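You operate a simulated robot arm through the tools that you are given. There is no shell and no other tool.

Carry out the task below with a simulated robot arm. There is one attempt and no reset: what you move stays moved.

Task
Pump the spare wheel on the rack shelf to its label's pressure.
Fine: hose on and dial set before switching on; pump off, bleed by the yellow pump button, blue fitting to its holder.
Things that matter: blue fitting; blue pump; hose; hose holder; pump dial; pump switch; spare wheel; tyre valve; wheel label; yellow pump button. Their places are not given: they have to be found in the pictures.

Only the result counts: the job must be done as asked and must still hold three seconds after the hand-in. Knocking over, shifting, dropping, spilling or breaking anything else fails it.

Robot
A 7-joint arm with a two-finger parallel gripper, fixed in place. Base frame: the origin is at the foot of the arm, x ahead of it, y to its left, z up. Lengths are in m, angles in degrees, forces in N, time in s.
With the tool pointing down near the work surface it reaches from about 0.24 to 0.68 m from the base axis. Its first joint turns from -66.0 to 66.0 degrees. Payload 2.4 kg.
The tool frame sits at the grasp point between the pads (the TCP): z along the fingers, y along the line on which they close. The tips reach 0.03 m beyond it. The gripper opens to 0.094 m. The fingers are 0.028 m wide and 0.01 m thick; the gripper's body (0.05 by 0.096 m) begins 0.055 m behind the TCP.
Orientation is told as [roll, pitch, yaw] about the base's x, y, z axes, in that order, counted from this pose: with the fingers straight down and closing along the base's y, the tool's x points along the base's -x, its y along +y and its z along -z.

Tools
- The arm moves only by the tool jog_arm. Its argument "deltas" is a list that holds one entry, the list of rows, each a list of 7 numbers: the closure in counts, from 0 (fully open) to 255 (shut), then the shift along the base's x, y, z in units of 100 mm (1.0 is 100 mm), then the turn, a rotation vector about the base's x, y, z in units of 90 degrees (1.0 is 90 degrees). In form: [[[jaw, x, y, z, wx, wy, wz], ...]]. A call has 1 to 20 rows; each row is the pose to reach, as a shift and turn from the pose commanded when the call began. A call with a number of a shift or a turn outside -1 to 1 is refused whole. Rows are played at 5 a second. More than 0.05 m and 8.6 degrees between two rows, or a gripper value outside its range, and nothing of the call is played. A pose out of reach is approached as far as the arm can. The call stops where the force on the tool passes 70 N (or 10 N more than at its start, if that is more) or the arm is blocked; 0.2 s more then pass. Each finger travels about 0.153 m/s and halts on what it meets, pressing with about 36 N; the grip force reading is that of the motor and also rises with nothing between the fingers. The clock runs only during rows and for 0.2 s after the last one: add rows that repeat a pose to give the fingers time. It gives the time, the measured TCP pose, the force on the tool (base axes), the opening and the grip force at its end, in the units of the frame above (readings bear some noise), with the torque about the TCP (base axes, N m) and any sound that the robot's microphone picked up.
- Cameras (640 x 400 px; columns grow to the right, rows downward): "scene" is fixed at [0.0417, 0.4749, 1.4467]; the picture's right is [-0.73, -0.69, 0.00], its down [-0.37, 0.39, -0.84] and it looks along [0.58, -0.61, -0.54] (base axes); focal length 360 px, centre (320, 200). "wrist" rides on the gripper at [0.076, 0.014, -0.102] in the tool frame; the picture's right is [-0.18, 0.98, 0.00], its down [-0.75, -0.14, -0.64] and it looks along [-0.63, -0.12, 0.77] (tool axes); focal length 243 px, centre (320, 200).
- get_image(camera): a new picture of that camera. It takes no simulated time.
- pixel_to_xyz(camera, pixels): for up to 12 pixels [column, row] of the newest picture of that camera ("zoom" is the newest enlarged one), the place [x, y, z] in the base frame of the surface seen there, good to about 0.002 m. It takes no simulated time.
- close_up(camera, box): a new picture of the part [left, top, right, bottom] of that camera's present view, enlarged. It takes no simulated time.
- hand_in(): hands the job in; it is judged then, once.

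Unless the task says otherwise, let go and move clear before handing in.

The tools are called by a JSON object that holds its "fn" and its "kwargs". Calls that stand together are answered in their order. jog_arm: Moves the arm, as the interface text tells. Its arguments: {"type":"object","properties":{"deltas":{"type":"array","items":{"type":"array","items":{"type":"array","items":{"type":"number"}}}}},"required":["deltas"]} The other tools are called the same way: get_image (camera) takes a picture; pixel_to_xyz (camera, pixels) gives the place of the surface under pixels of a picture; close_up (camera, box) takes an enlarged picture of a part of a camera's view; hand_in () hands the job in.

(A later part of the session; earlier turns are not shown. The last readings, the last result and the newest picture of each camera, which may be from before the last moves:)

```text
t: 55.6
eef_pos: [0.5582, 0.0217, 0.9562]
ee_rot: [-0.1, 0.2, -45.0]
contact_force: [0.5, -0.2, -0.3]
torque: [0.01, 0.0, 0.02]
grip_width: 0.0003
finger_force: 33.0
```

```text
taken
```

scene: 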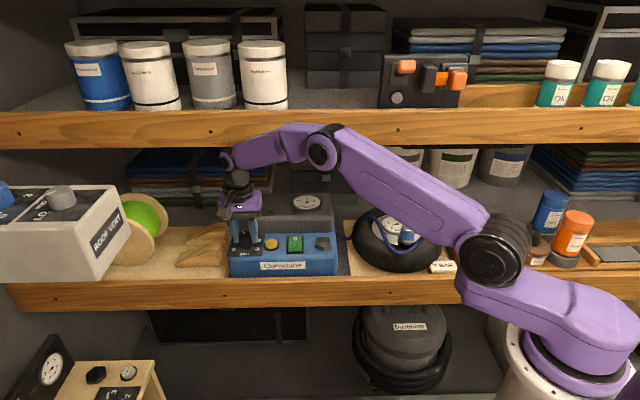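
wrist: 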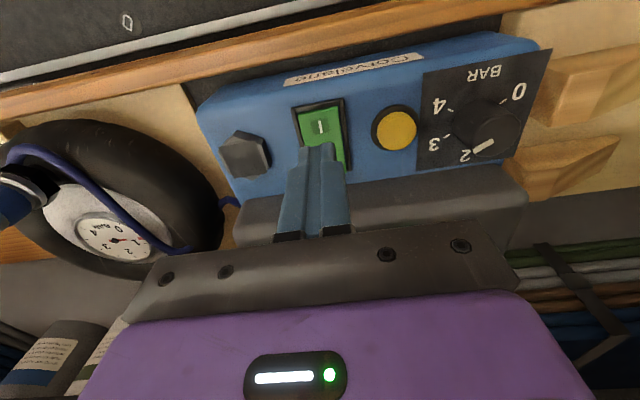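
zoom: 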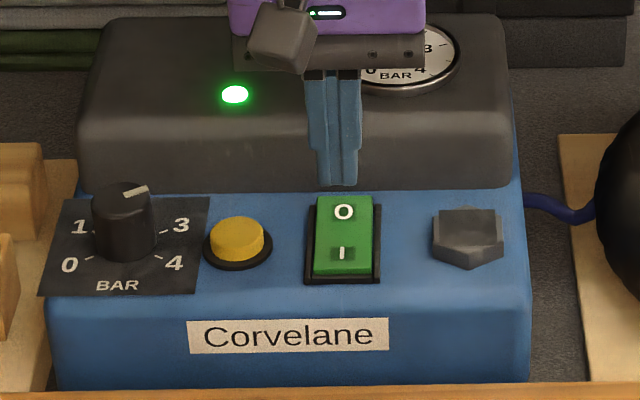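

The wheel gauge has risen from 0.5 to about 0.75, so it's pumping. Meanwhile I'll hover over the "O" end of the switch, ready to stop the pump.

{"fn": "jog_arm", "kwargs": {"deltas": [[[255, 0.15, -0.14, 0, 0, 0, 0], [255, 0.305, -0.289, 0, 0, 0, 0], [255, 0.305, -0.289, 0, 0, 0, 0], [255, 0.305, -0.289, 0, 0, 0, 0], [255, 0.305, -0.289, 0, 0, 0, 0]]]}}

{"fn": "close_up", "kwargs": {"camera": "scene", "box": [360, 195, 440, 255]}}

{"fn": "close_up", "kwargs": {"camera": "scene", "box": [250, 190, 350, 270]}}

```text
t: 56.8
eef_pos: [0.5813, -0.0025, 0.956]
ee_rot: [-0.5, 0.4, -44.4]
contact_force: [-0.5, -0.3, 0.3]
torque: [0.0, 0.01, -0.02]
grip_width: 0.0
finger_force: 33.2
```

```text
6.67 times, centred on (400, 225) of scene
```

zoom: 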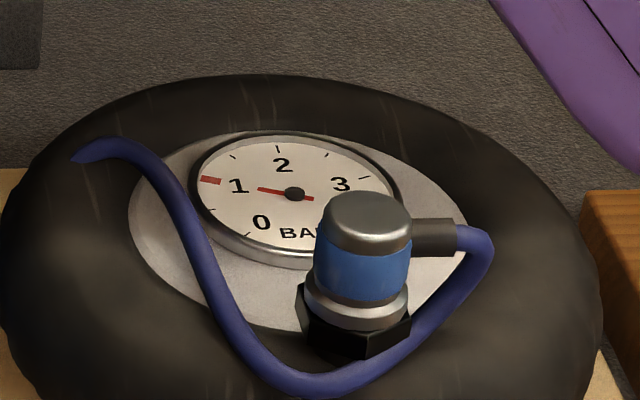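

```text
5.00 times, centred on (300, 230) of scene
```

zoom: 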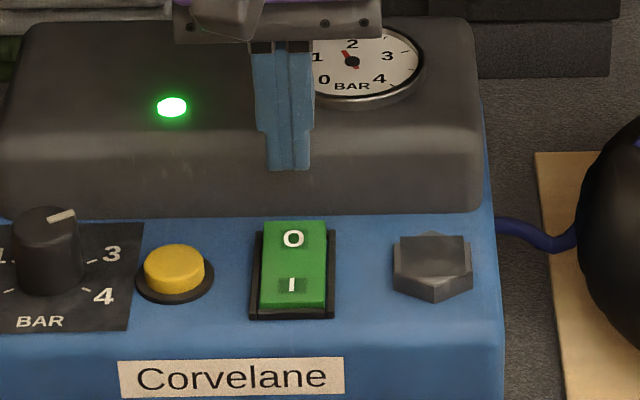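

The arm stopped 8 mm short and the rack view shifted slightly, so a wrist link seems to be pressing on the upper shelf's lip. I'll back straight out now.

{"fn": "jog_arm", "kwargs": {"deltas": [[[255, -0.2, 0.2, 0, 0, 0, 0], [255, -0.35, 0.35, 0, 0, 0, 0], [255, -0.35, 0.35, 0, 0, 0, 0]]]}}

{"fn": "close_up", "kwargs": {"camera": "scene", "box": [360, 195, 440, 255]}}

{"fn": "get_image", "kwargs": {"camera": "scene"}}

```text
t: 57.6
eef_pos: [0.5535, 0.0271, 0.9531]
ee_rot: [-0.2, 0.2, -45.0]
contact_force: [0.3, -0.2, 0.2]
torque: [0.05, 0.01, 0.01]
grip_width: 0.0
finger_force: 33.5
```

```text
6.67 times, centred on (400, 225) of scene
```

zoom: 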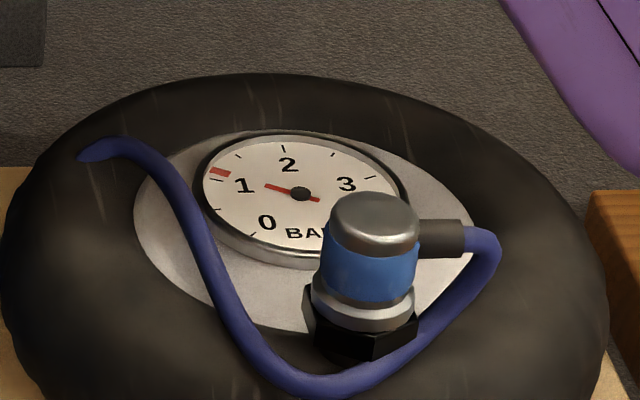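

```text
taken
```

scene: 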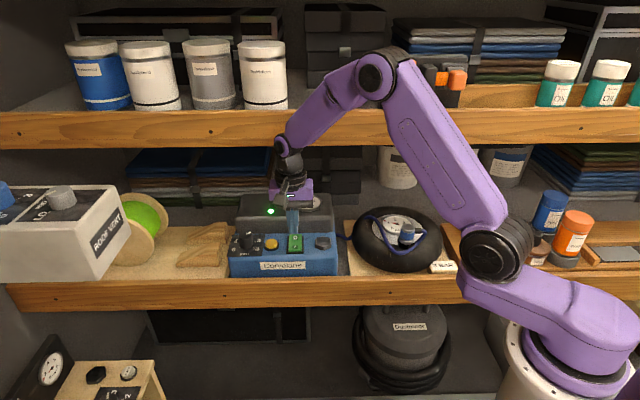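

Everything returned to its original place in the picture, and the gauge now reads about 1.2. I'll tilt the tool 10° so the wrist clears the lip, then hover over the "O" end again.

{"fn": "jog_arm", "kwargs": {"deltas": [[[255, 0, 0, 0, -0.04, -0.04, 0], [255, 0, 0, 0, -0.0786, -0.0786, 0], [255, 0.1, -0.1, 0, -0.0786, -0.0786, 0], [255, 0.2, -0.2, 0, -0.0786, -0.0786, 0], [255, 0.2, -0.2, 0, -0.0786, -0.0786, 0]]]}}

{"fn": "close_up", "kwargs": {"camera": "scene", "box": [360, 195, 440, 255]}}

{"fn": "close_up", "kwargs": {"camera": "scene", "box": [220, 110, 360, 270]}}

```text
t: 58.8
eef_pos: [0.574, 0.0069, 0.9557]
ee_rot: [-0.2, -9.9, -45.0]
contact_force: [-0.5, 0.4, -0.4]
torque: [-0.01, -0.01, 0.01]
grip_width: 0.0
finger_force: 32.3
```

```text
6.67 times, centred on (400, 225) of scene
```

zoom: 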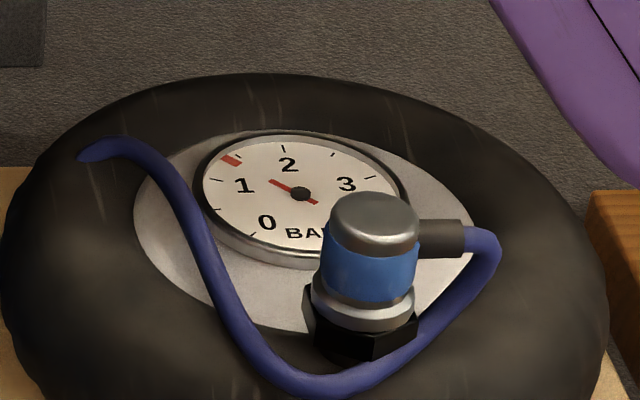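

```text
2.50 times, centred on (290, 190) of scene
```

zoom: 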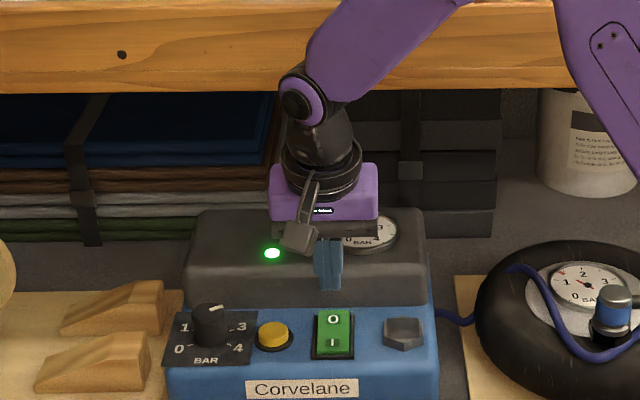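

The gauge is at about 1.45 with no shift in the view, so the tilted posture is clear of the lip. I'll finish the approach over the "O" end and check again.

{"fn": "jog_arm", "kwargs": {"deltas": [[[255, 0.06, -0.06, 0, 0, 0, 0], [255, 0.12, -0.12, 0, 0, 0, 0], [255, 0.12, -0.12, -0.1, 0, 0, 0], [255, 0.12, -0.12, -0.2, 0, 0, 0], [255, 0.12, -0.12, -0.2, 0, 0, 0]]]}}

{"fn": "close_up", "kwargs": {"camera": "scene", "box": [360, 195, 440, 255]}}

{"fn": "close_up", "kwargs": {"camera": "scene", "box": [265, 200, 345, 260]}}

{"fn": "get_image", "kwargs": {"camera": "wrist"}}

```text
t: 60.0
eef_pos: [0.5865, -0.0043, 0.9329]
ee_rot: [-0.1, -9.8, -45.0]
contact_force: [0.9, -0.8, 1.1]
torque: [0.01, 0.01, -0.01]
grip_width: 0.0
finger_force: 33.0
```

```text
6.67 times, centred on (400, 225) of scene
```

zoom: 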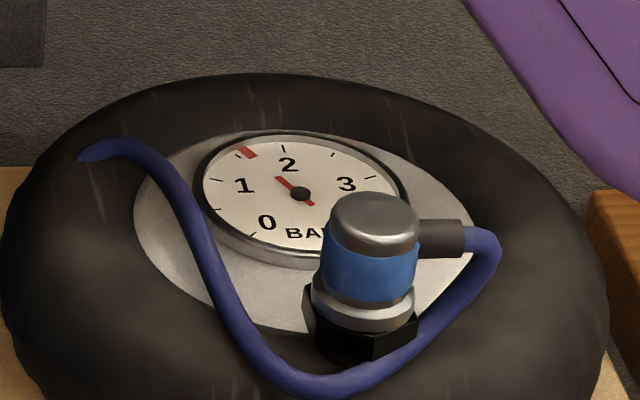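

```text
6.67 times, centred on (305, 230) of scene
```

zoom: 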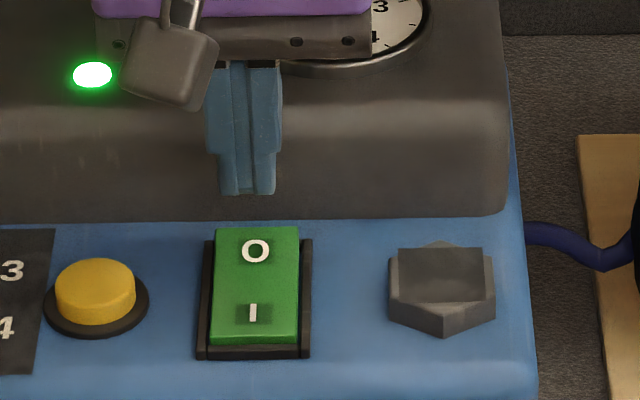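

```text
taken
```

wrist: 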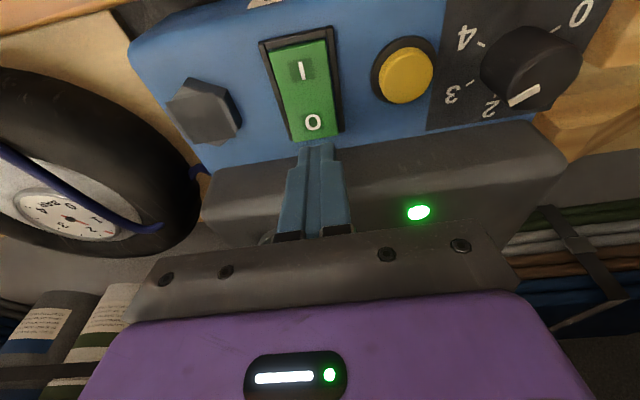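

The gauge reads about 1.7 and climbs roughly 0.2 bar/s. I'll shift 3 mm to centre over the switch and wait here, clear of everything.

{"fn": "jog_arm", "kwargs": {"deltas": [[[255, -0.02, -0.02, 0, 0, 0, 0], [255, -0.02, -0.02, 0, 0, 0, 0], [255, -0.02, -0.02, 0, 0, 0, 0], [255, -0.02, -0.02, 0, 0, 0, 0], [255, -0.02, -0.02, 0, 0, 0, 0], [255, -0.02, -0.02, 0, 0, 0, 0], [255, -0.02, -0.02, 0, 0, 0, 0], [255, -0.02, -0.02, 0, 0, 0, 0], [255, -0.02, -0.02, 0, 0, 0, 0], [255, -0.02, -0.02, 0, 0, 0, 0], [255, -0.02, -0.02, 0, 0, 0, 0], [255, -0.02, -0.02, 0, 0, 0, 0], [255, -0.02, -0.02, 0, 0, 0, 0], [255, -0.02, -0.02, 0, 0, 0, 0], [255, -0.02, -0.02, 0, 0, 0, 0], [255, -0.02, -0.02, 0, 0, 0, 0], [255, -0.02, -0.02, 0, 0, 0, 0], [255, -0.02, -0.02, 0, 0, 0, 0]]]}}

{"fn": "close_up", "kwargs": {"camera": "scene", "box": [360, 195, 440, 255]}}

{"fn": "close_up", "kwargs": {"camera": "wrist", "box": [0, 140, 200, 280]}}

```text
t: 63.8
eef_pos: [0.584, -0.0066, 0.9339]
ee_rot: [-0.2, -9.9, -45.0]
contact_force: [0.4, -0.1, 0.0]
torque: [0.01, -0.01, -0.01]
grip_width: 0.0001
finger_force: 33.0
```

```text
6.67 times, centred on (400, 225) of scene
```

zoom: 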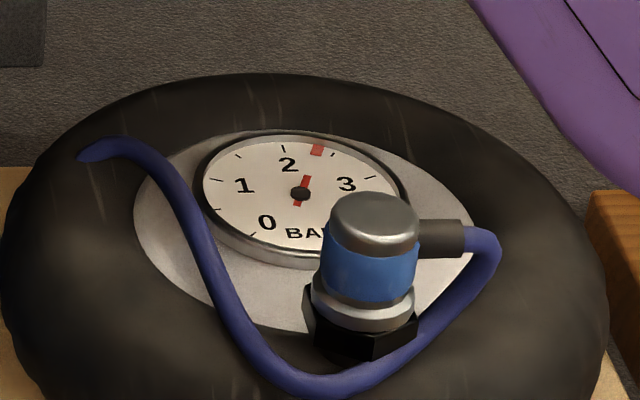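

```text
2.86 times, centred on (100, 210) of wrist
```

zoom: 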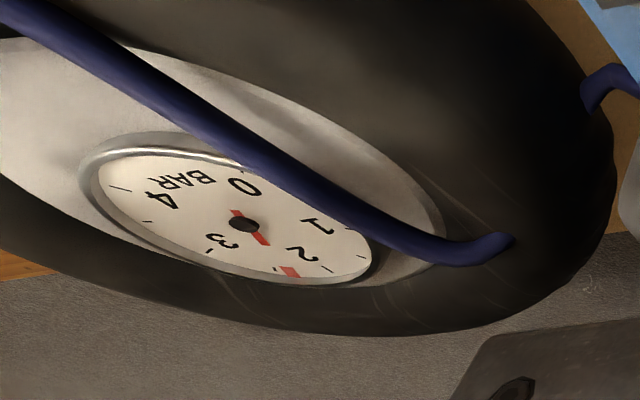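

The needle is now at roughly 2.35. I'll wait 3 more seconds.

{"fn": "jog_arm", "kwargs": {"deltas": [[[255, 0, 0, 0, 0, 0, 0], [255, 0, 0, 0, 0, 0, 0], [255, 0, 0, 0, 0, 0, 0], [255, 0, 0, 0, 0, 0, 0], [255, 0, 0, 0, 0, 0, 0], [255, 0, 0, 0, 0, 0, 0], [255, 0, 0, 0, 0, 0, 0], [255, 0, 0, 0, 0, 0, 0], [255, 0, 0, 0, 0, 0, 0], [255, 0, 0, 0, 0, 0, 0], [255, 0, 0, 0, 0, 0, 0], [255, 0, 0, 0, 0, 0, 0], [255, 0, 0, 0, 0, 0, 0]]]}}

{"fn": "close_up", "kwargs": {"camera": "scene", "box": [360, 195, 440, 255]}}

{"fn": "close_up", "kwargs": {"camera": "wrist", "box": [0, 140, 200, 280]}}

```text
t: 66.6
eef_pos: [0.5834, -0.0054, 0.9337]
ee_rot: [-0.3, -9.8, -45.1]
contact_force: [0.4, 0.1, 0.0]
torque: [-0.01, 0.02, -0.03]
grip_width: 0.0
finger_force: 33.2
```

```text
6.67 times, centred on (400, 225) of scene
```

zoom: 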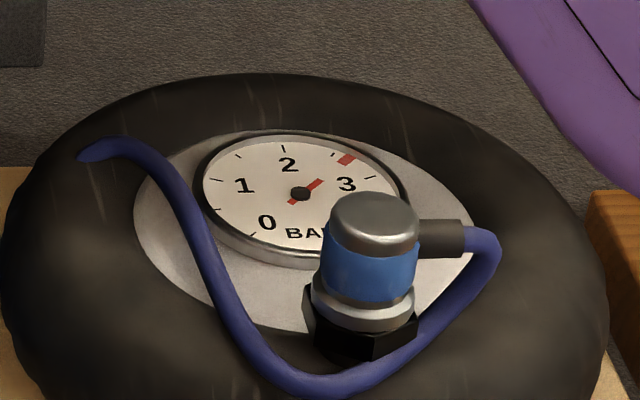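

```text
2.86 times, centred on (100, 210) of wrist
```

zoom: 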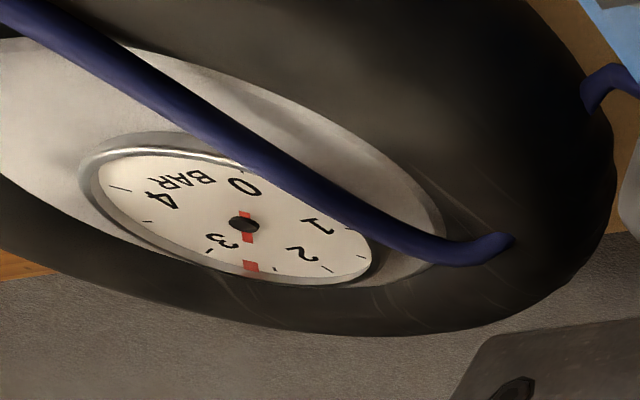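

The needle is at about 2.65 and slowing as it nears the set point. I'll wait another 2 seconds.

{"fn": "jog_arm", "kwargs": {"deltas": [[[255, 0, 0, 0, 0, 0, 0], [255, 0, 0, 0, 0, 0, 0], [255, 0, 0, 0, 0, 0, 0], [255, 0, 0, 0, 0, 0, 0], [255, 0, 0, 0, 0, 0, 0], [255, 0, 0, 0, 0, 0, 0], [255, 0, 0, 0, 0, 0, 0], [255, 0, 0, 0, 0, 0, 0]]]}}

{"fn": "close_up", "kwargs": {"camera": "scene", "box": [360, 195, 440, 255]}}

{"fn": "close_up", "kwargs": {"camera": "wrist", "box": [20, 180, 150, 250]}}

```text
t: 68.4
eef_pos: [0.5827, -0.0065, 0.9343]
ee_rot: [-0.2, -9.9, -45.0]
contact_force: [-0.1, 0.2, -0.4]
torque: [-0.02, -0.03, 0.02]
grip_width: 0.0001
finger_force: 32.6
```

```text
6.67 times, centred on (400, 225) of scene
```

zoom: 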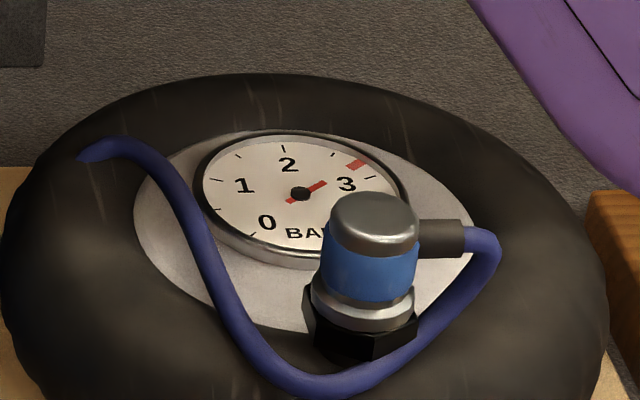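

```text
4.92 times, centred on (85, 215) of wrist
```

zoom: 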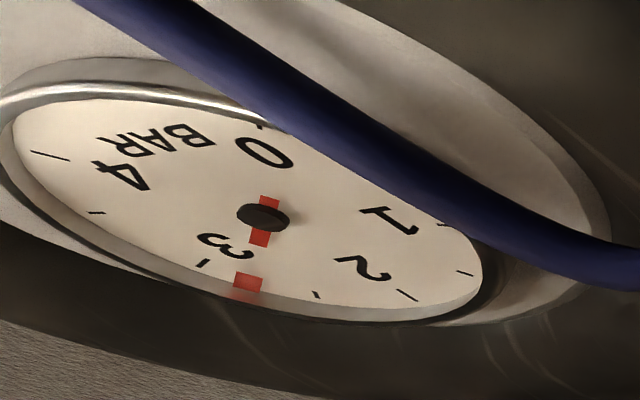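

About 2.8 and approaching the set point exponentially. I'll wait 4 more seconds and read again.

{"fn": "jog_arm", "kwargs": {"deltas": [[[255, 0, 0, 0, 0, 0, 0], [255, 0, 0, 0, 0, 0, 0], [255, 0, 0, 0, 0, 0, 0], [255, 0, 0, 0, 0, 0, 0], [255, 0, 0, 0, 0, 0, 0], [255, 0, 0, 0, 0, 0, 0], [255, 0, 0, 0, 0, 0, 0], [255, 0, 0, 0, 0, 0, 0], [255, 0, 0, 0, 0, 0, 0], [255, 0, 0, 0, 0, 0, 0], [255, 0, 0, 0, 0, 0, 0], [255, 0, 0, 0, 0, 0, 0], [255, 0, 0, 0, 0, 0, 0], [255, 0, 0, 0, 0, 0, 0], [255, 0, 0, 0, 0, 0, 0], [255, 0, 0, 0, 0, 0, 0], [255, 0, 0, 0, 0, 0, 0], [255, 0, 0, 0, 0, 0, 0]]]}}

{"fn": "close_up", "kwargs": {"camera": "scene", "box": [380, 205, 420, 235]}}

{"fn": "close_up", "kwargs": {"camera": "wrist", "box": [20, 180, 150, 250]}}

```text
t: 72.2
eef_pos: [0.5838, -0.0062, 0.9345]
ee_rot: [-0.3, -9.9, -45.0]
contact_force: [0.3, 1.1, 0.0]
torque: [0.02, 0.01, -0.02]
grip_width: 0.0
finger_force: 33.1
```

```text
13.33 times, centred on (400, 220) of scene
```

zoom: 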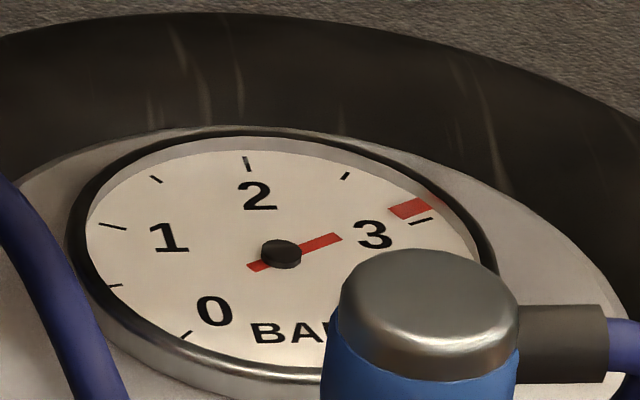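

```text
4.92 times, centred on (85, 215) of wrist
```

zoom: 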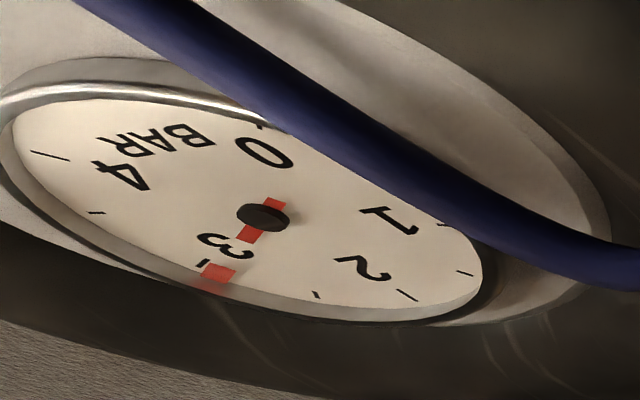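

Now about 2.93, just short of the 3 tick. I'll wait 4 more seconds to see where it settles.

{"fn": "jog_arm", "kwargs": {"deltas": [[[255, 0, 0, 0, 0, 0, 0], [255, 0, 0, 0, 0, 0, 0], [255, 0, 0, 0, 0, 0, 0], [255, 0, 0, 0, 0, 0, 0], [255, 0, 0, 0, 0, 0, 0], [255, 0, 0, 0, 0, 0, 0], [255, 0, 0, 0, 0, 0, 0], [255, 0, 0, 0, 0, 0, 0], [255, 0, 0, 0, 0, 0, 0], [255, 0, 0, 0, 0, 0, 0], [255, 0, 0, 0, 0, 0, 0], [255, 0, 0, 0, 0, 0, 0], [255, 0, 0, 0, 0, 0, 0], [255, 0, 0, 0, 0, 0, 0], [255, 0, 0, 0, 0, 0, 0], [255, 0, 0, 0, 0, 0, 0], [255, 0, 0, 0, 0, 0, 0], [255, 0, 0, 0, 0, 0, 0]]]}}

{"fn": "close_up", "kwargs": {"camera": "scene", "box": [380, 205, 420, 235]}}

{"fn": "close_up", "kwargs": {"camera": "wrist", "box": [20, 180, 150, 250]}}

```text
t: 76.0
eef_pos: [0.5839, -0.0059, 0.9339]
ee_rot: [-0.2, -9.9, -45.0]
contact_force: [0.7, -0.2, 0.0]
torque: [-0.04, -0.01, 0.05]
grip_width: 0.0001
finger_force: 32.7
```

```text
13.33 times, centred on (400, 220) of scene
```

zoom: 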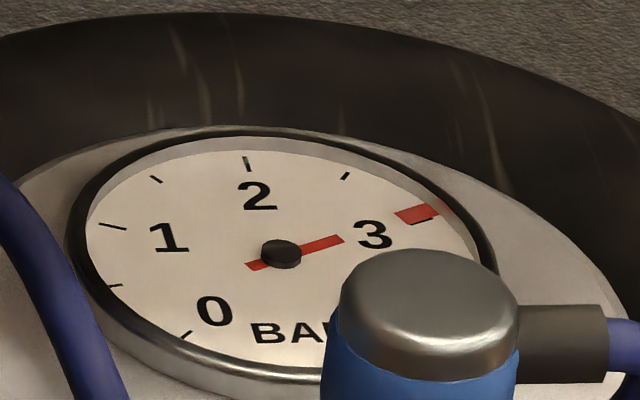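

```text
4.92 times, centred on (85, 215) of wrist
```

zoom: 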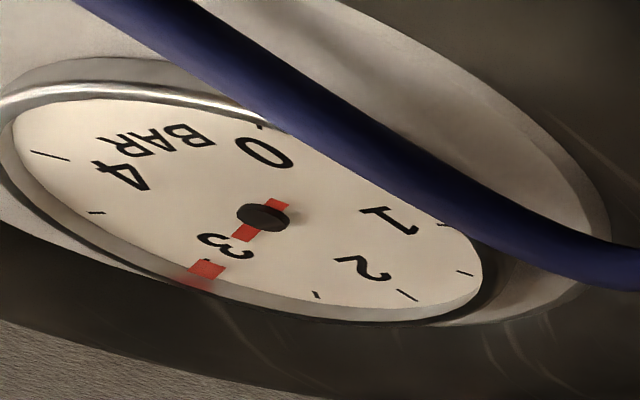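

About 2.97, with the needle now overlapping the 3 tick. One more 4 second wait will show whether it has settled.

{"fn": "jog_arm", "kwargs": {"deltas": [[[255, 0, 0, 0, 0, 0, 0], [255, 0, 0, 0, 0, 0, 0], [255, 0, 0, 0, 0, 0, 0], [255, 0, 0, 0, 0, 0, 0], [255, 0, 0, 0, 0, 0, 0], [255, 0, 0, 0, 0, 0, 0], [255, 0, 0, 0, 0, 0, 0], [255, 0, 0, 0, 0, 0, 0], [255, 0, 0, 0, 0, 0, 0], [255, 0, 0, 0, 0, 0, 0], [255, 0, 0, 0, 0, 0, 0], [255, 0, 0, 0, 0, 0, 0], [255, 0, 0, 0, 0, 0, 0], [255, 0, 0, 0, 0, 0, 0], [255, 0, 0, 0, 0, 0, 0], [255, 0, 0, 0, 0, 0, 0], [255, 0, 0, 0, 0, 0, 0], [255, 0, 0, 0, 0, 0, 0], [255, 0, 0, 0, 0, 0, 0], [255, 0, 0, 0, 0, 0, 0]]]}}

{"fn": "close_up", "kwargs": {"camera": "scene", "box": [380, 205, 420, 235]}}

{"fn": "close_up", "kwargs": {"camera": "wrist", "box": [20, 180, 150, 250]}}

```text
t: 80.2
eef_pos: [0.5837, -0.007, 0.9328]
ee_rot: [-0.3, -9.9, -45.0]
contact_force: [-0.3, 0.2, -0.4]
torque: [0.02, 0.01, -0.01]
grip_width: 0.0
finger_force: 33.2
```

```text
13.33 times, centred on (400, 220) of scene
```

zoom: 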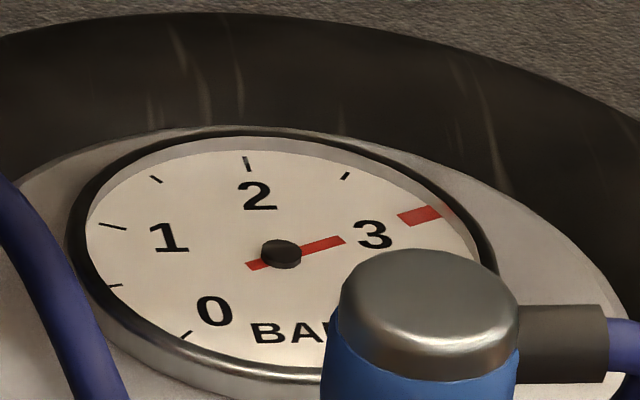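

```text
4.92 times, centred on (85, 215) of wrist
```

zoom: 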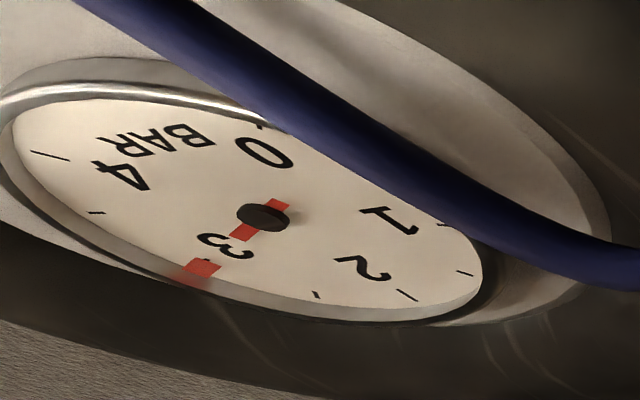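

The needle has settled on the 3 tick and fully covers it in both views. Now I'll press the "O" end of the switch slowly to turn the pump off.

{"fn": "jog_arm", "kwargs": {"deltas": [[[255, 0, 0, -0.08, 0, 0, 0], [255, 0, 0, -0.14, 0, 0, 0], [255, 0, 0, -0.18, 0, 0, 0], [255, 0, 0, -0.21, 0, 0, 0], [255, 0, 0, -0.23, 0, 0, 0], [255, 0, 0, -0.25, 0, 0, 0], [255, 0, 0, -0.27, 0, 0, 0]]]}}

{"fn": "close_up", "kwargs": {"camera": "scene", "box": [250, 190, 350, 270]}}

```text
t: 81.8
eef_pos: [0.5829, -0.0064, 0.9071]
ee_rot: [-0.2, -9.9, -44.9]
contact_force: [0.4, 1.1, 0.8]
torque: [0.0, -0.02, 0.0]
grip_width: 0.0001
finger_force: 32.6
```

```text
5.00 times, centred on (300, 230) of scene
```

zoom: 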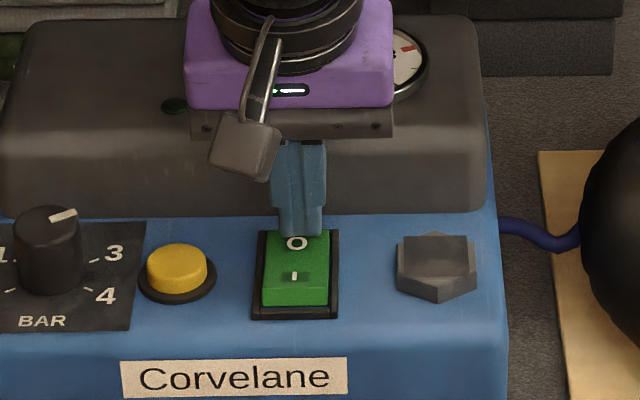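

The lamp is off and the rocker has flipped back to off. I'll rise, back away from the lip, straighten the tool and move over the yellow button at about (0.609,0.052).

{"fn": "jog_arm", "kwargs": {"deltas": [[[255, 0, 0, 0.15, 0, 0, 0], [255, -0.1, 0.1, 0.35, 0, 0, 0], [255, -0.15, 0.2, 0.4, 0, 0, 0], [255, -0.1, 0.3, 0.4, 0.04, 0.04, 0], [255, 0.0, 0.4, 0.4, 0.0786, 0.0786, 0], [255, 0.15, 0.5, 0.4, 0.0786, 0.0786, 0], [255, 0.26, 0.585, 0.4, 0.0786, 0.0786, 0], [255, 0.26, 0.585, 0.4, 0.0786, 0.0786, 0]]]}}

{"fn": "get_image", "kwargs": {"camera": "wrist"}}

{"fn": "close_up", "kwargs": {"camera": "scene", "box": [225, 190, 355, 280]}}

{"fn": "close_up", "kwargs": {"camera": "scene", "box": [380, 205, 420, 235]}}

```text
t: 83.6
eef_pos: [0.6082, 0.0542, 0.949]
ee_rot: [-0.2, 0.1, -45.1]
contact_force: [-0.6, -0.1, 0.1]
torque: [0.03, 0.02, 0.03]
grip_width: 0.0
finger_force: 33.2
```

```text
taken
```

wrist: 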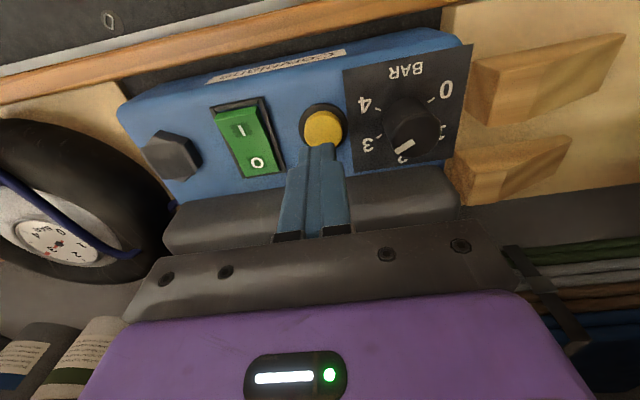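

```text
4.44 times, centred on (290, 235) of scene
```

zoom: 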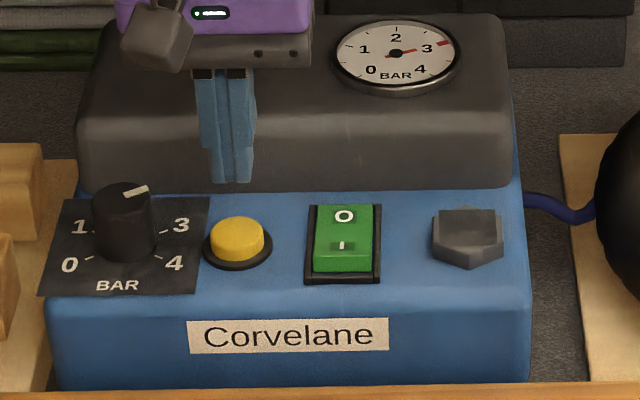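

```text
13.33 times, centred on (400, 220) of scene
```

zoom: 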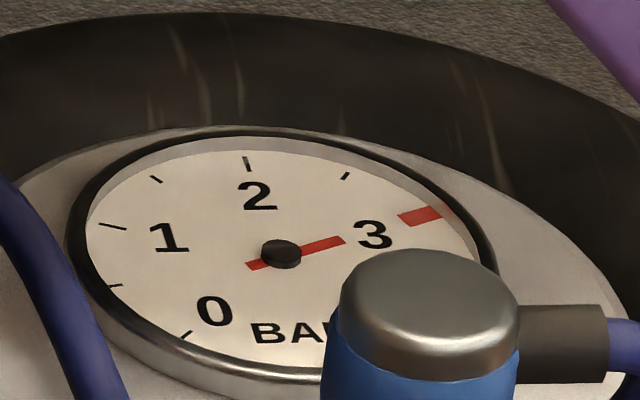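

The pump gauge and wheel gauge both read 3 and the pump is off. I'll shift 4 mm to centre on the button and press it slowly, watching the pump gauge.

{"fn": "jog_arm", "kwargs": {"deltas": [[[255, -0.028, -0.028, -0.15, 0, 0, 0], [255, -0.028, -0.028, -0.3, 0, 0, 0], [255, -0.028, -0.028, -0.37, 0, 0, 0], [255, -0.028, -0.028, -0.4, 0, 0, 0], [255, -0.028, -0.028, -0.42, 0, 0, 0]]]}}

{"fn": "close_up", "kwargs": {"camera": "scene", "box": [225, 190, 355, 280]}}

```text
t: 84.8
eef_pos: [0.6039, 0.0493, 0.9068]
ee_rot: [-0.1, 0.1, -45.0]
contact_force: [-0.4, 0.9, 0.3]
torque: [0.03, -0.03, -0.01]
grip_width: 0.0
finger_force: 33.2
```

```text
4.44 times, centred on (290, 235) of scene
```

zoom: 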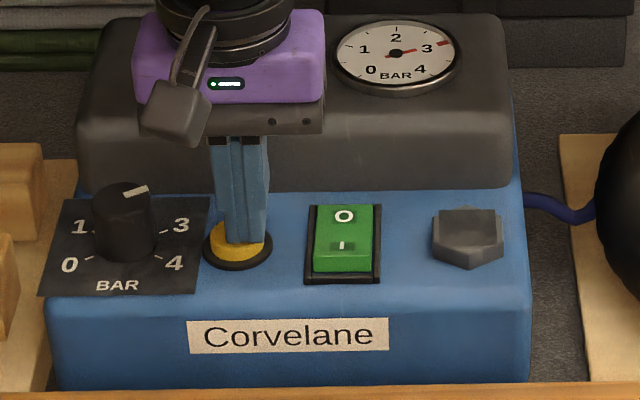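

The fingertips are right at the button with no force yet. I'll press on in 1 mm steps.

{"fn": "jog_arm", "kwargs": {"deltas": [[[255, 0, 0, -0.015, 0, 0, 0], [255, 0, 0, -0.03, 0, 0, 0], [255, 0, 0, -0.04, 0, 0, 0], [255, 0, 0, -0.05, 0, 0, 0], [255, 0, 0, -0.05, 0, 0, 0]]]}}

{"fn": "close_up", "kwargs": {"camera": "scene", "box": [225, 190, 355, 280]}}

{"fn": "close_up", "kwargs": {"camera": "scene", "box": [380, 205, 420, 235]}}

```text
t: 86.0
eef_pos: [0.6048, 0.0492, 0.9027]
ee_rot: [-0.1, 0.0, -45.0]
contact_force: [-3.2, -2.9, 7.8]
torque: [-0.08, 0.1, -0.02]
grip_width: 0.0001
finger_force: 32.9
heard: click
```

```text
4.44 times, centred on (290, 235) of scene
```

zoom: 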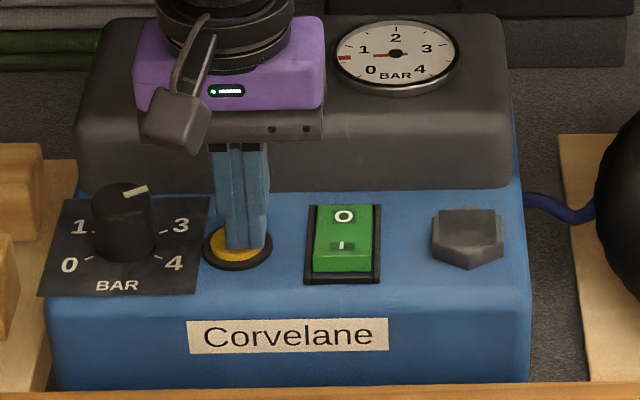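

```text
13.33 times, centred on (400, 220) of scene
```

zoom: 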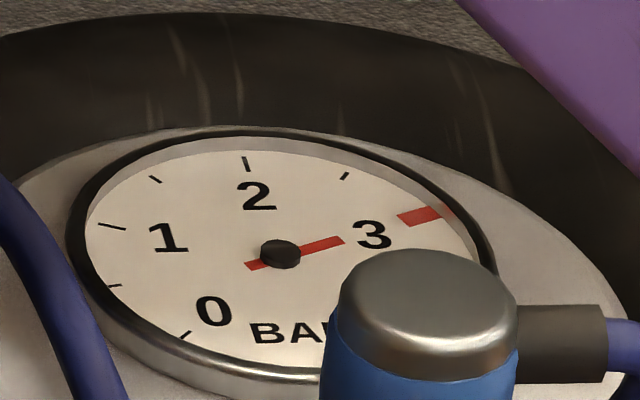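

A click was heard, and the pump gauge is falling (about 0.7) while the wheel stays at 3. I'll hold the button another 2 seconds until the line is empty.

{"fn": "jog_arm", "kwargs": {"deltas": [[[255, 0, 0, 0, 0, 0, 0], [255, 0, 0, 0, 0, 0, 0], [255, 0, 0, 0, 0, 0, 0], [255, 0, 0, 0, 0, 0, 0], [255, 0, 0, 0, 0, 0, 0], [255, 0, 0, 0, 0, 0, 0], [255, 0, 0, 0, 0, 0, 0], [255, 0, 0, 0, 0, 0, 0], [255, 0, 0, 0, 0, 0, 0], [255, 0, 0, 0, 0, 0, 0]]]}}

{"fn": "close_up", "kwargs": {"camera": "scene", "box": [225, 190, 355, 280]}}

{"fn": "close_up", "kwargs": {"camera": "scene", "box": [380, 205, 420, 235]}}

```text
t: 88.2
eef_pos: [0.6053, 0.0487, 0.9022]
ee_rot: [-0.1, 0.0, -45.0]
contact_force: [0.2, -3.5, 7.9]
torque: [-0.09, 0.0, 0.0]
grip_width: 0.0
finger_force: 33.1
```

```text
4.44 times, centred on (290, 235) of scene
```

zoom: 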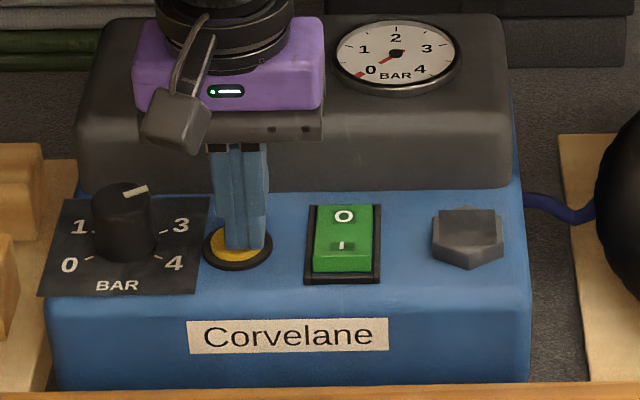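

```text
13.33 times, centred on (400, 220) of scene
```

zoom: 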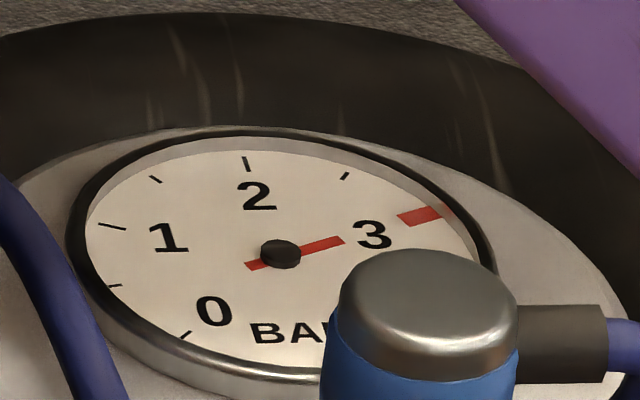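

The pump gauge is at 0 and the wheel holds 3 bar. I'll release the button, rise, and head back toward the wheel while turning the tool to yaw +45.

{"fn": "jog_arm", "kwargs": {"deltas": [[[255, 0, 0, 0.1, 0, 0, 0], [255, 0, 0, 0.4, 0, 0, 0], [255, 0, 0, 0.7, 0, 0, 0], [255, -0.3, -0.2, 0.72, 0, 0, 0], [220, -0.6, -0.45, 0.72, 0, 0, 0], [160, -0.9, -0.75, 0.72, 0, 0, 0], [114, -1.0, -0.85, 0.72, 0, 0, 0], [114, -1.0, -0.85, 0.72, 0, 0, 0]]]}}

{"fn": "jog_arm", "kwargs": {"deltas": [[[114, -0.05, -0.05, 0, 0, 0, 0.09], [114, -0.1, -0.1, 0, 0, 0, 0.18], [114, -0.15, -0.15, 0, 0, 0, 0.27], [114, -0.25, -0.22, 0, 0, 0, 0.36], [114, -0.35, -0.3, 0, 0, 0, 0.45], [114, -0.45, -0.4, 0, 0, 0, 0.54], [114, -0.55, -0.5, 0, 0, 0, 0.63], [114, -0.65, -0.6, 0, 0, 0, 0.72], [114, -0.75, -0.7, 0, 0, 0, 0.81], [114, -0.85, -0.8, 0, 0, 0, 0.9], [114, -0.9, -0.85, 0, 0, 0, 0.98], [114, -0.9, -0.85, 0, 0, 0, 1.0], [114, -0.9, -0.85, 0, 0, 0, 1.0]]]}}

{"fn": "get_image", "kwargs": {"camera": "scene"}}

{"fn": "get_image", "kwargs": {"camera": "wrist"}}

```text
t: 90.0
eef_pos: [0.5043, -0.0347, 0.9739]
ee_rot: [-0.2, 0.1, -45.0]
contact_force: [0.4, 0.1, -0.6]
torque: [0.0, 0.04, -0.02]
grip_width: 0.0519
finger_force: 0.0
```

```text
t: 92.8
eef_pos: [0.4158, -0.1205, 0.9746]
ee_rot: [-0.2, 0.1, 45.0]
contact_force: [-1.2, -0.1, 0.5]
torque: [-0.01, 0.0, 0.0]
grip_width: 0.0519
finger_force: 0.1
```

```text
taken
```

scene: 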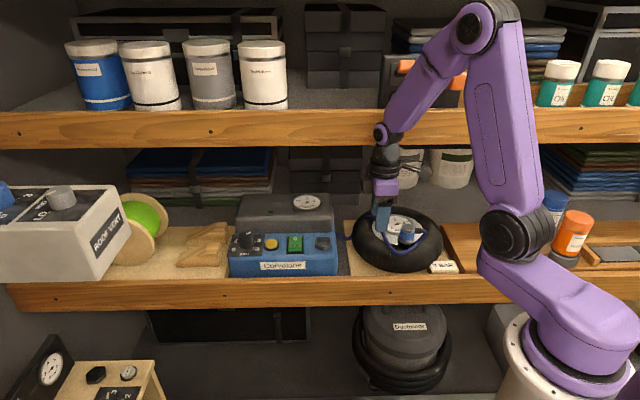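

```text
taken
```

wrist: 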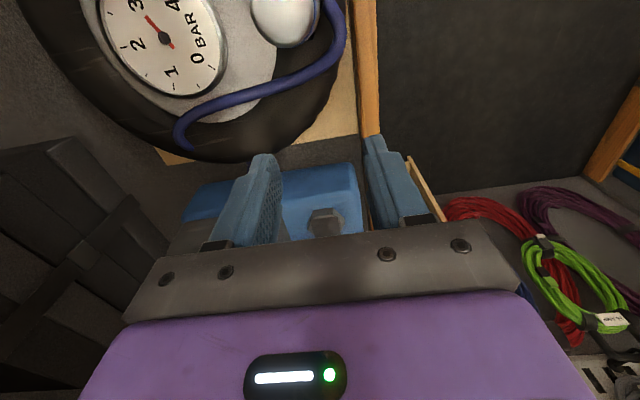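

All is clear and the fitting is ahead at wrist (283,20). I'll move directly above it.

{"fn": "jog_arm", "kwargs": {"deltas": [[[114, -0.25, -0.28, 0, 0, 0, 0], [114, -0.486, -0.57, 0, 0, 0, 0], [114, -0.486, -0.57, 0, 0, 0, 0], [114, -0.486, -0.57, 0, 0, 0, 0]]]}}

{"fn": "close_up", "kwargs": {"camera": "wrist", "box": [260, 80, 380, 200]}}

{"fn": "close_up", "kwargs": {"camera": "scene", "box": [350, 190, 450, 270]}}

```text
t: 93.8
eef_pos: [0.3679, -0.177, 0.9753]
ee_rot: [-0.2, 0.1, 45.0]
contact_force: [0.9, -0.1, -0.5]
torque: [0.01, 0.01, -0.02]
grip_width: 0.0518
finger_force: 0.1
```

```text
3.33 times, centred on (320, 140) of wrist
```

zoom: 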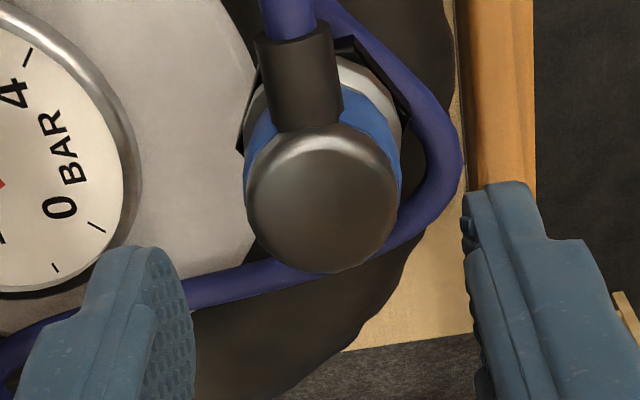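

```text
5.00 times, centred on (400, 230) of scene
```

zoom: 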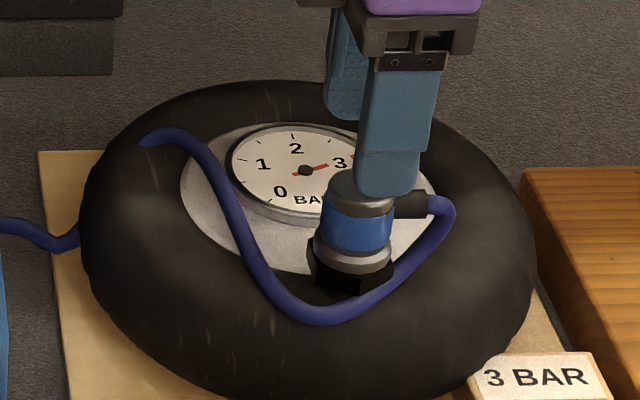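

The cap shows at wrist (320.6,139), about 2 mm off from my release pose. I'll correct that, descend to the same height and close on the fitting.

{"fn": "jog_arm", "kwargs": {"deltas": [[[114, -0.012, -0.014, -0.2, 0, 0, 0], [114, -0.012, -0.014, -0.4, 0, 0, 0], [114, -0.012, -0.014, -0.515, 0, 0, 0], [114, -0.012, -0.014, -0.515, 0, 0, 0], [135, -0.012, -0.014, -0.515, 0, 0, 0], [150, -0.012, -0.014, -0.515, 0, 0, 0], [165, -0.012, -0.014, -0.515, 0, 0, 0], [180, -0.012, -0.014, -0.515, 0, 0, 0], [190, -0.012, -0.014, -0.515, 0, 0, 0], [190, -0.012, -0.014, -0.515, 0, 0, 0]]]}}

{"fn": "close_up", "kwargs": {"camera": "wrist", "box": [250, 80, 390, 220]}}

{"fn": "close_up", "kwargs": {"camera": "scene", "box": [375, 200, 435, 260]}}

```text
t: 96.0
eef_pos: [0.3653, -0.1794, 0.9234]
ee_rot: [0.0, 0.2, 45.0]
contact_force: [-4.3, 6.2, -1.7]
torque: [0.21, 0.12, 0.03]
grip_width: 0.0316
finger_force: 36.2
```

```text
2.86 times, centred on (320, 150) of wrist
```

zoom: 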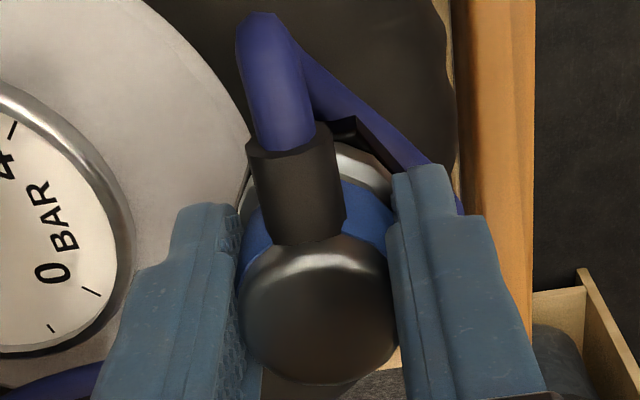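

```text
6.67 times, centred on (405, 230) of scene
```

zoom: 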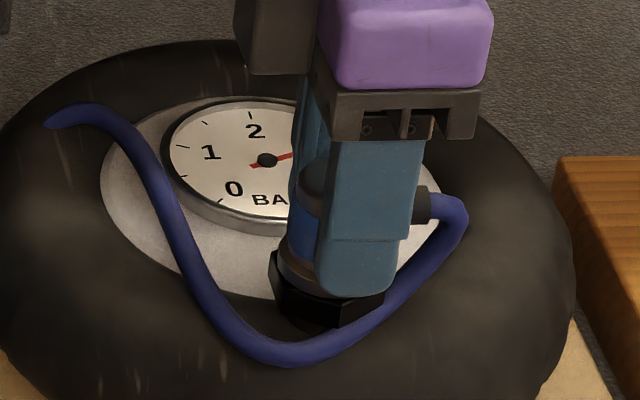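

The fitting is gripped, sitting about 3 mm differently along the shelf compared with the first grasp, which I'll allow for. Now I'll lift it off the valve.

{"fn": "jog_arm", "kwargs": {"deltas": [[[190, 0, 0, 0.02, 0, 0, 0], [190, 0, 0, 0.04, 0, 0, 0], [190, 0, 0, 0.07, 0, 0, 0], [190, 0, 0, 0.11, 0, 0, 0], [190, 0, 0, 0.2, 0, 0, 0], [190, 0, 0, 0.35, 0, 0, 0], [190, 0, 0, 0.48, 0, 0, 0], [190, 0, 0, 0.48, 0, 0, 0]]]}}

{"fn": "close_up", "kwargs": {"camera": "wrist", "box": [250, 80, 390, 220]}}

{"fn": "close_up", "kwargs": {"camera": "scene", "box": [350, 190, 450, 270]}}

```text
t: 97.8
eef_pos: [0.3668, -0.1784, 0.9715]
ee_rot: [-0.2, 0.1, 45.0]
contact_force: [-0.4, 0.1, -1.4]
torque: [-0.02, -0.01, -0.02]
grip_width: 0.0317
finger_force: 36.4
heard: snap
```

```text
2.86 times, centred on (320, 150) of wrist
```

zoom: 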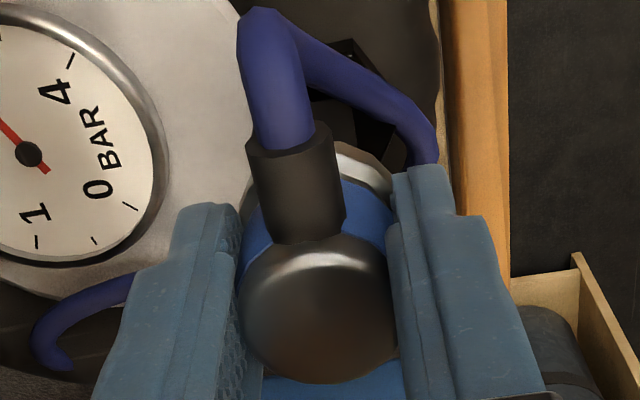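

```text
5.00 times, centred on (400, 230) of scene
```

zoom: 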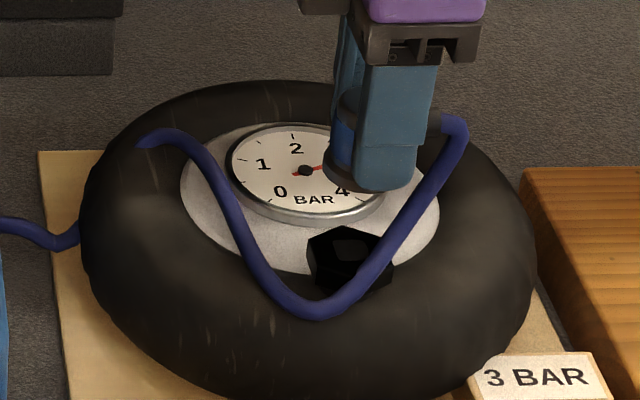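

A snap confirms the fitting is off, and the wheel gauge still reads 3. I'll carry it back to above the holder at the same height.

{"fn": "jog_arm", "kwargs": {"deltas": [[[190, 0.2, 0.22, 0, 0, 0, 0], [190, 0.4, 0.44, 0, 0, 0, 0], [190, 0.6, 0.66, 0, 0, 0, 0], [190, 0.8, 0.85, 0, 0, 0, 0], [190, 0.8, 0.85, 0, 0, 0, 0]]]}}

{"fn": "jog_arm", "kwargs": {"deltas": [[[190, 0.2, 0.2, 0, 0, 0, 0], [190, 0.45, 0.35, 0, 0, 0, 0], [190, 0.717, 0.501, 0, 0, 0, 0], [190, 0.717, 0.501, 0, 0, 0, 0], [190, 0.717, 0.501, 0, 0, 0, 0]]]}}

{"fn": "get_image", "kwargs": {"camera": "wrist"}}

{"fn": "close_up", "kwargs": {"camera": "scene", "box": [290, 190, 370, 270]}}

{"fn": "close_up", "kwargs": {"camera": "scene", "box": [360, 195, 440, 255]}}

```text
t: 99.0
eef_pos: [0.4472, -0.0932, 0.9714]
ee_rot: [0.0, 0.1, 45.0]
contact_force: [-0.3, 0.0, -1.0]
torque: [0.0, 0.0, 0.02]
grip_width: 0.0313
finger_force: 36.2
```

```text
t: 100.2
eef_pos: [0.518, -0.0441, 0.9703]
ee_rot: [-0.2, 0.1, 45.1]
contact_force: [-0.4, 0.5, 0.1]
torque: [0.01, 0.0, 0.0]
grip_width: 0.0313
finger_force: 35.5
```

```text
taken
```

wrist: 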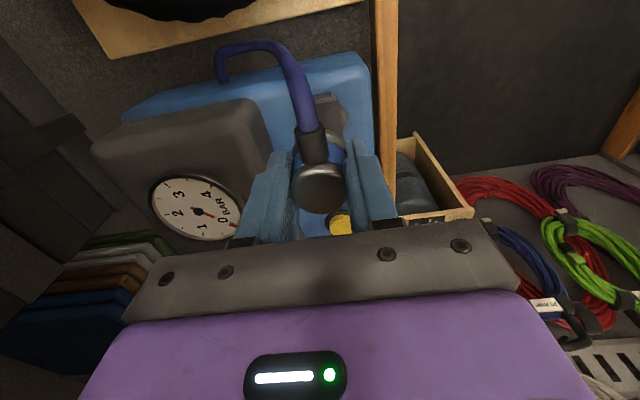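

```text
5.00 times, centred on (330, 230) of scene
```

zoom: 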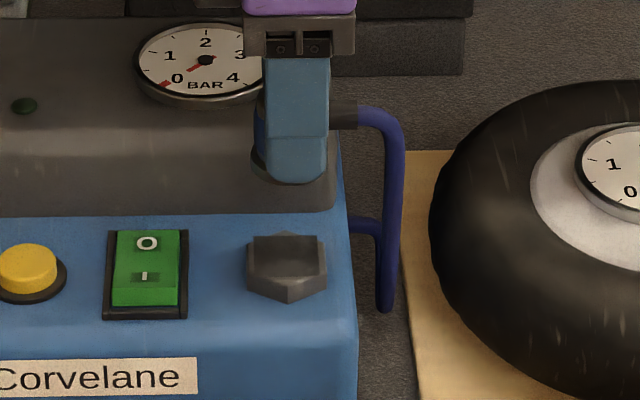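

```text
6.67 times, centred on (400, 225) of scene
```

zoom: 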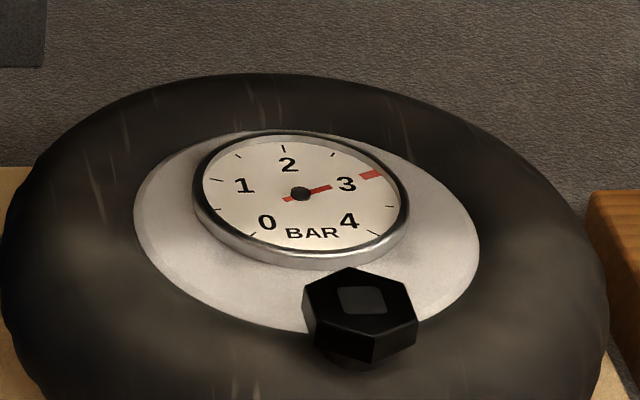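

The wheel reads 3 with the valve bare, the pump gauge is at 0, and the fitting is over its holder within 1–2 mm. I'll lower it to just above the seat and check.

{"fn": "jog_arm", "kwargs": {"deltas": [[[190, 0.007, 0.007, -0.2, 0, 0, 0], [190, 0.007, 0.007, -0.4, 0, 0, 0], [190, 0.007, 0.007, -0.47, 0, 0, 0], [190, 0.007, 0.007, -0.47, 0, 0, 0]]]}}

{"fn": "close_up", "kwargs": {"camera": "scene", "box": [300, 205, 360, 265]}}

{"fn": "close_up", "kwargs": {"camera": "wrist", "box": [250, 80, 390, 220]}}

```text
t: 101.2
eef_pos: [0.519, -0.0443, 0.9236]
ee_rot: [-0.2, 0.1, 45.0]
contact_force: [0.1, 0.3, -1.5]
torque: [0.02, 0.01, -0.02]
grip_width: 0.0315
finger_force: 36.2
```

```text
6.67 times, centred on (330, 235) of scene
```

zoom: 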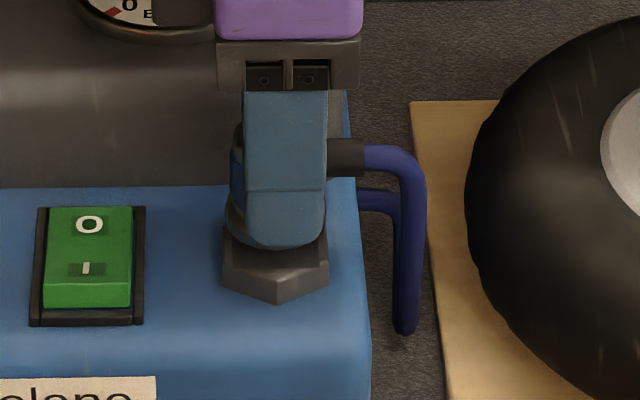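

```text
2.86 times, centred on (320, 150) of wrist
```

zoom: 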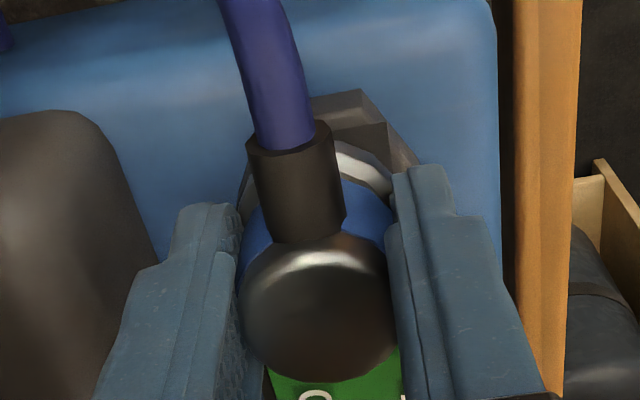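

The collar (226–327) and the hex (222–328) line up in the scene close-up. I'll lower in 1 mm steps until it snaps on.

{"fn": "jog_arm", "kwargs": {"deltas": [[[190, 0, 0, -0.03, 0, 0, 0], [190, 0, 0, -0.05, 0, 0, 0], [190, 0, 0, -0.06, 0, 0, 0], [190, 0, 0, -0.07, 0, 0, 0], [190, 0, 0, -0.08, 0, 0, 0], [190, 0, 0, -0.09, 0, 0, 0], [190, 0, 0, -0.1, 0, 0, 0], [190, 0, 0, -0.1, 0, 0, 0]]]}}

{"fn": "close_up", "kwargs": {"camera": "scene", "box": [300, 205, 360, 265]}}

```text
t: 103.0
eef_pos: [0.5194, -0.043, 0.9131]
ee_rot: [-0.1, 0.0, 45.0]
contact_force: [-2.0, 1.7, 14.9]
torque: [0.13, 0.08, 0.01]
grip_width: 0.0316
finger_force: 35.9
```

```text
6.67 times, centred on (330, 235) of scene
```

zoom: 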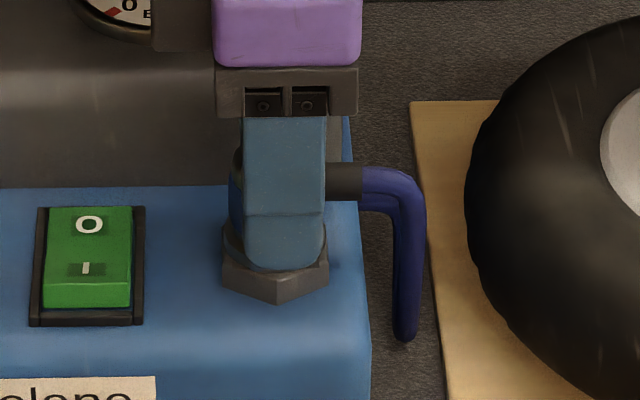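

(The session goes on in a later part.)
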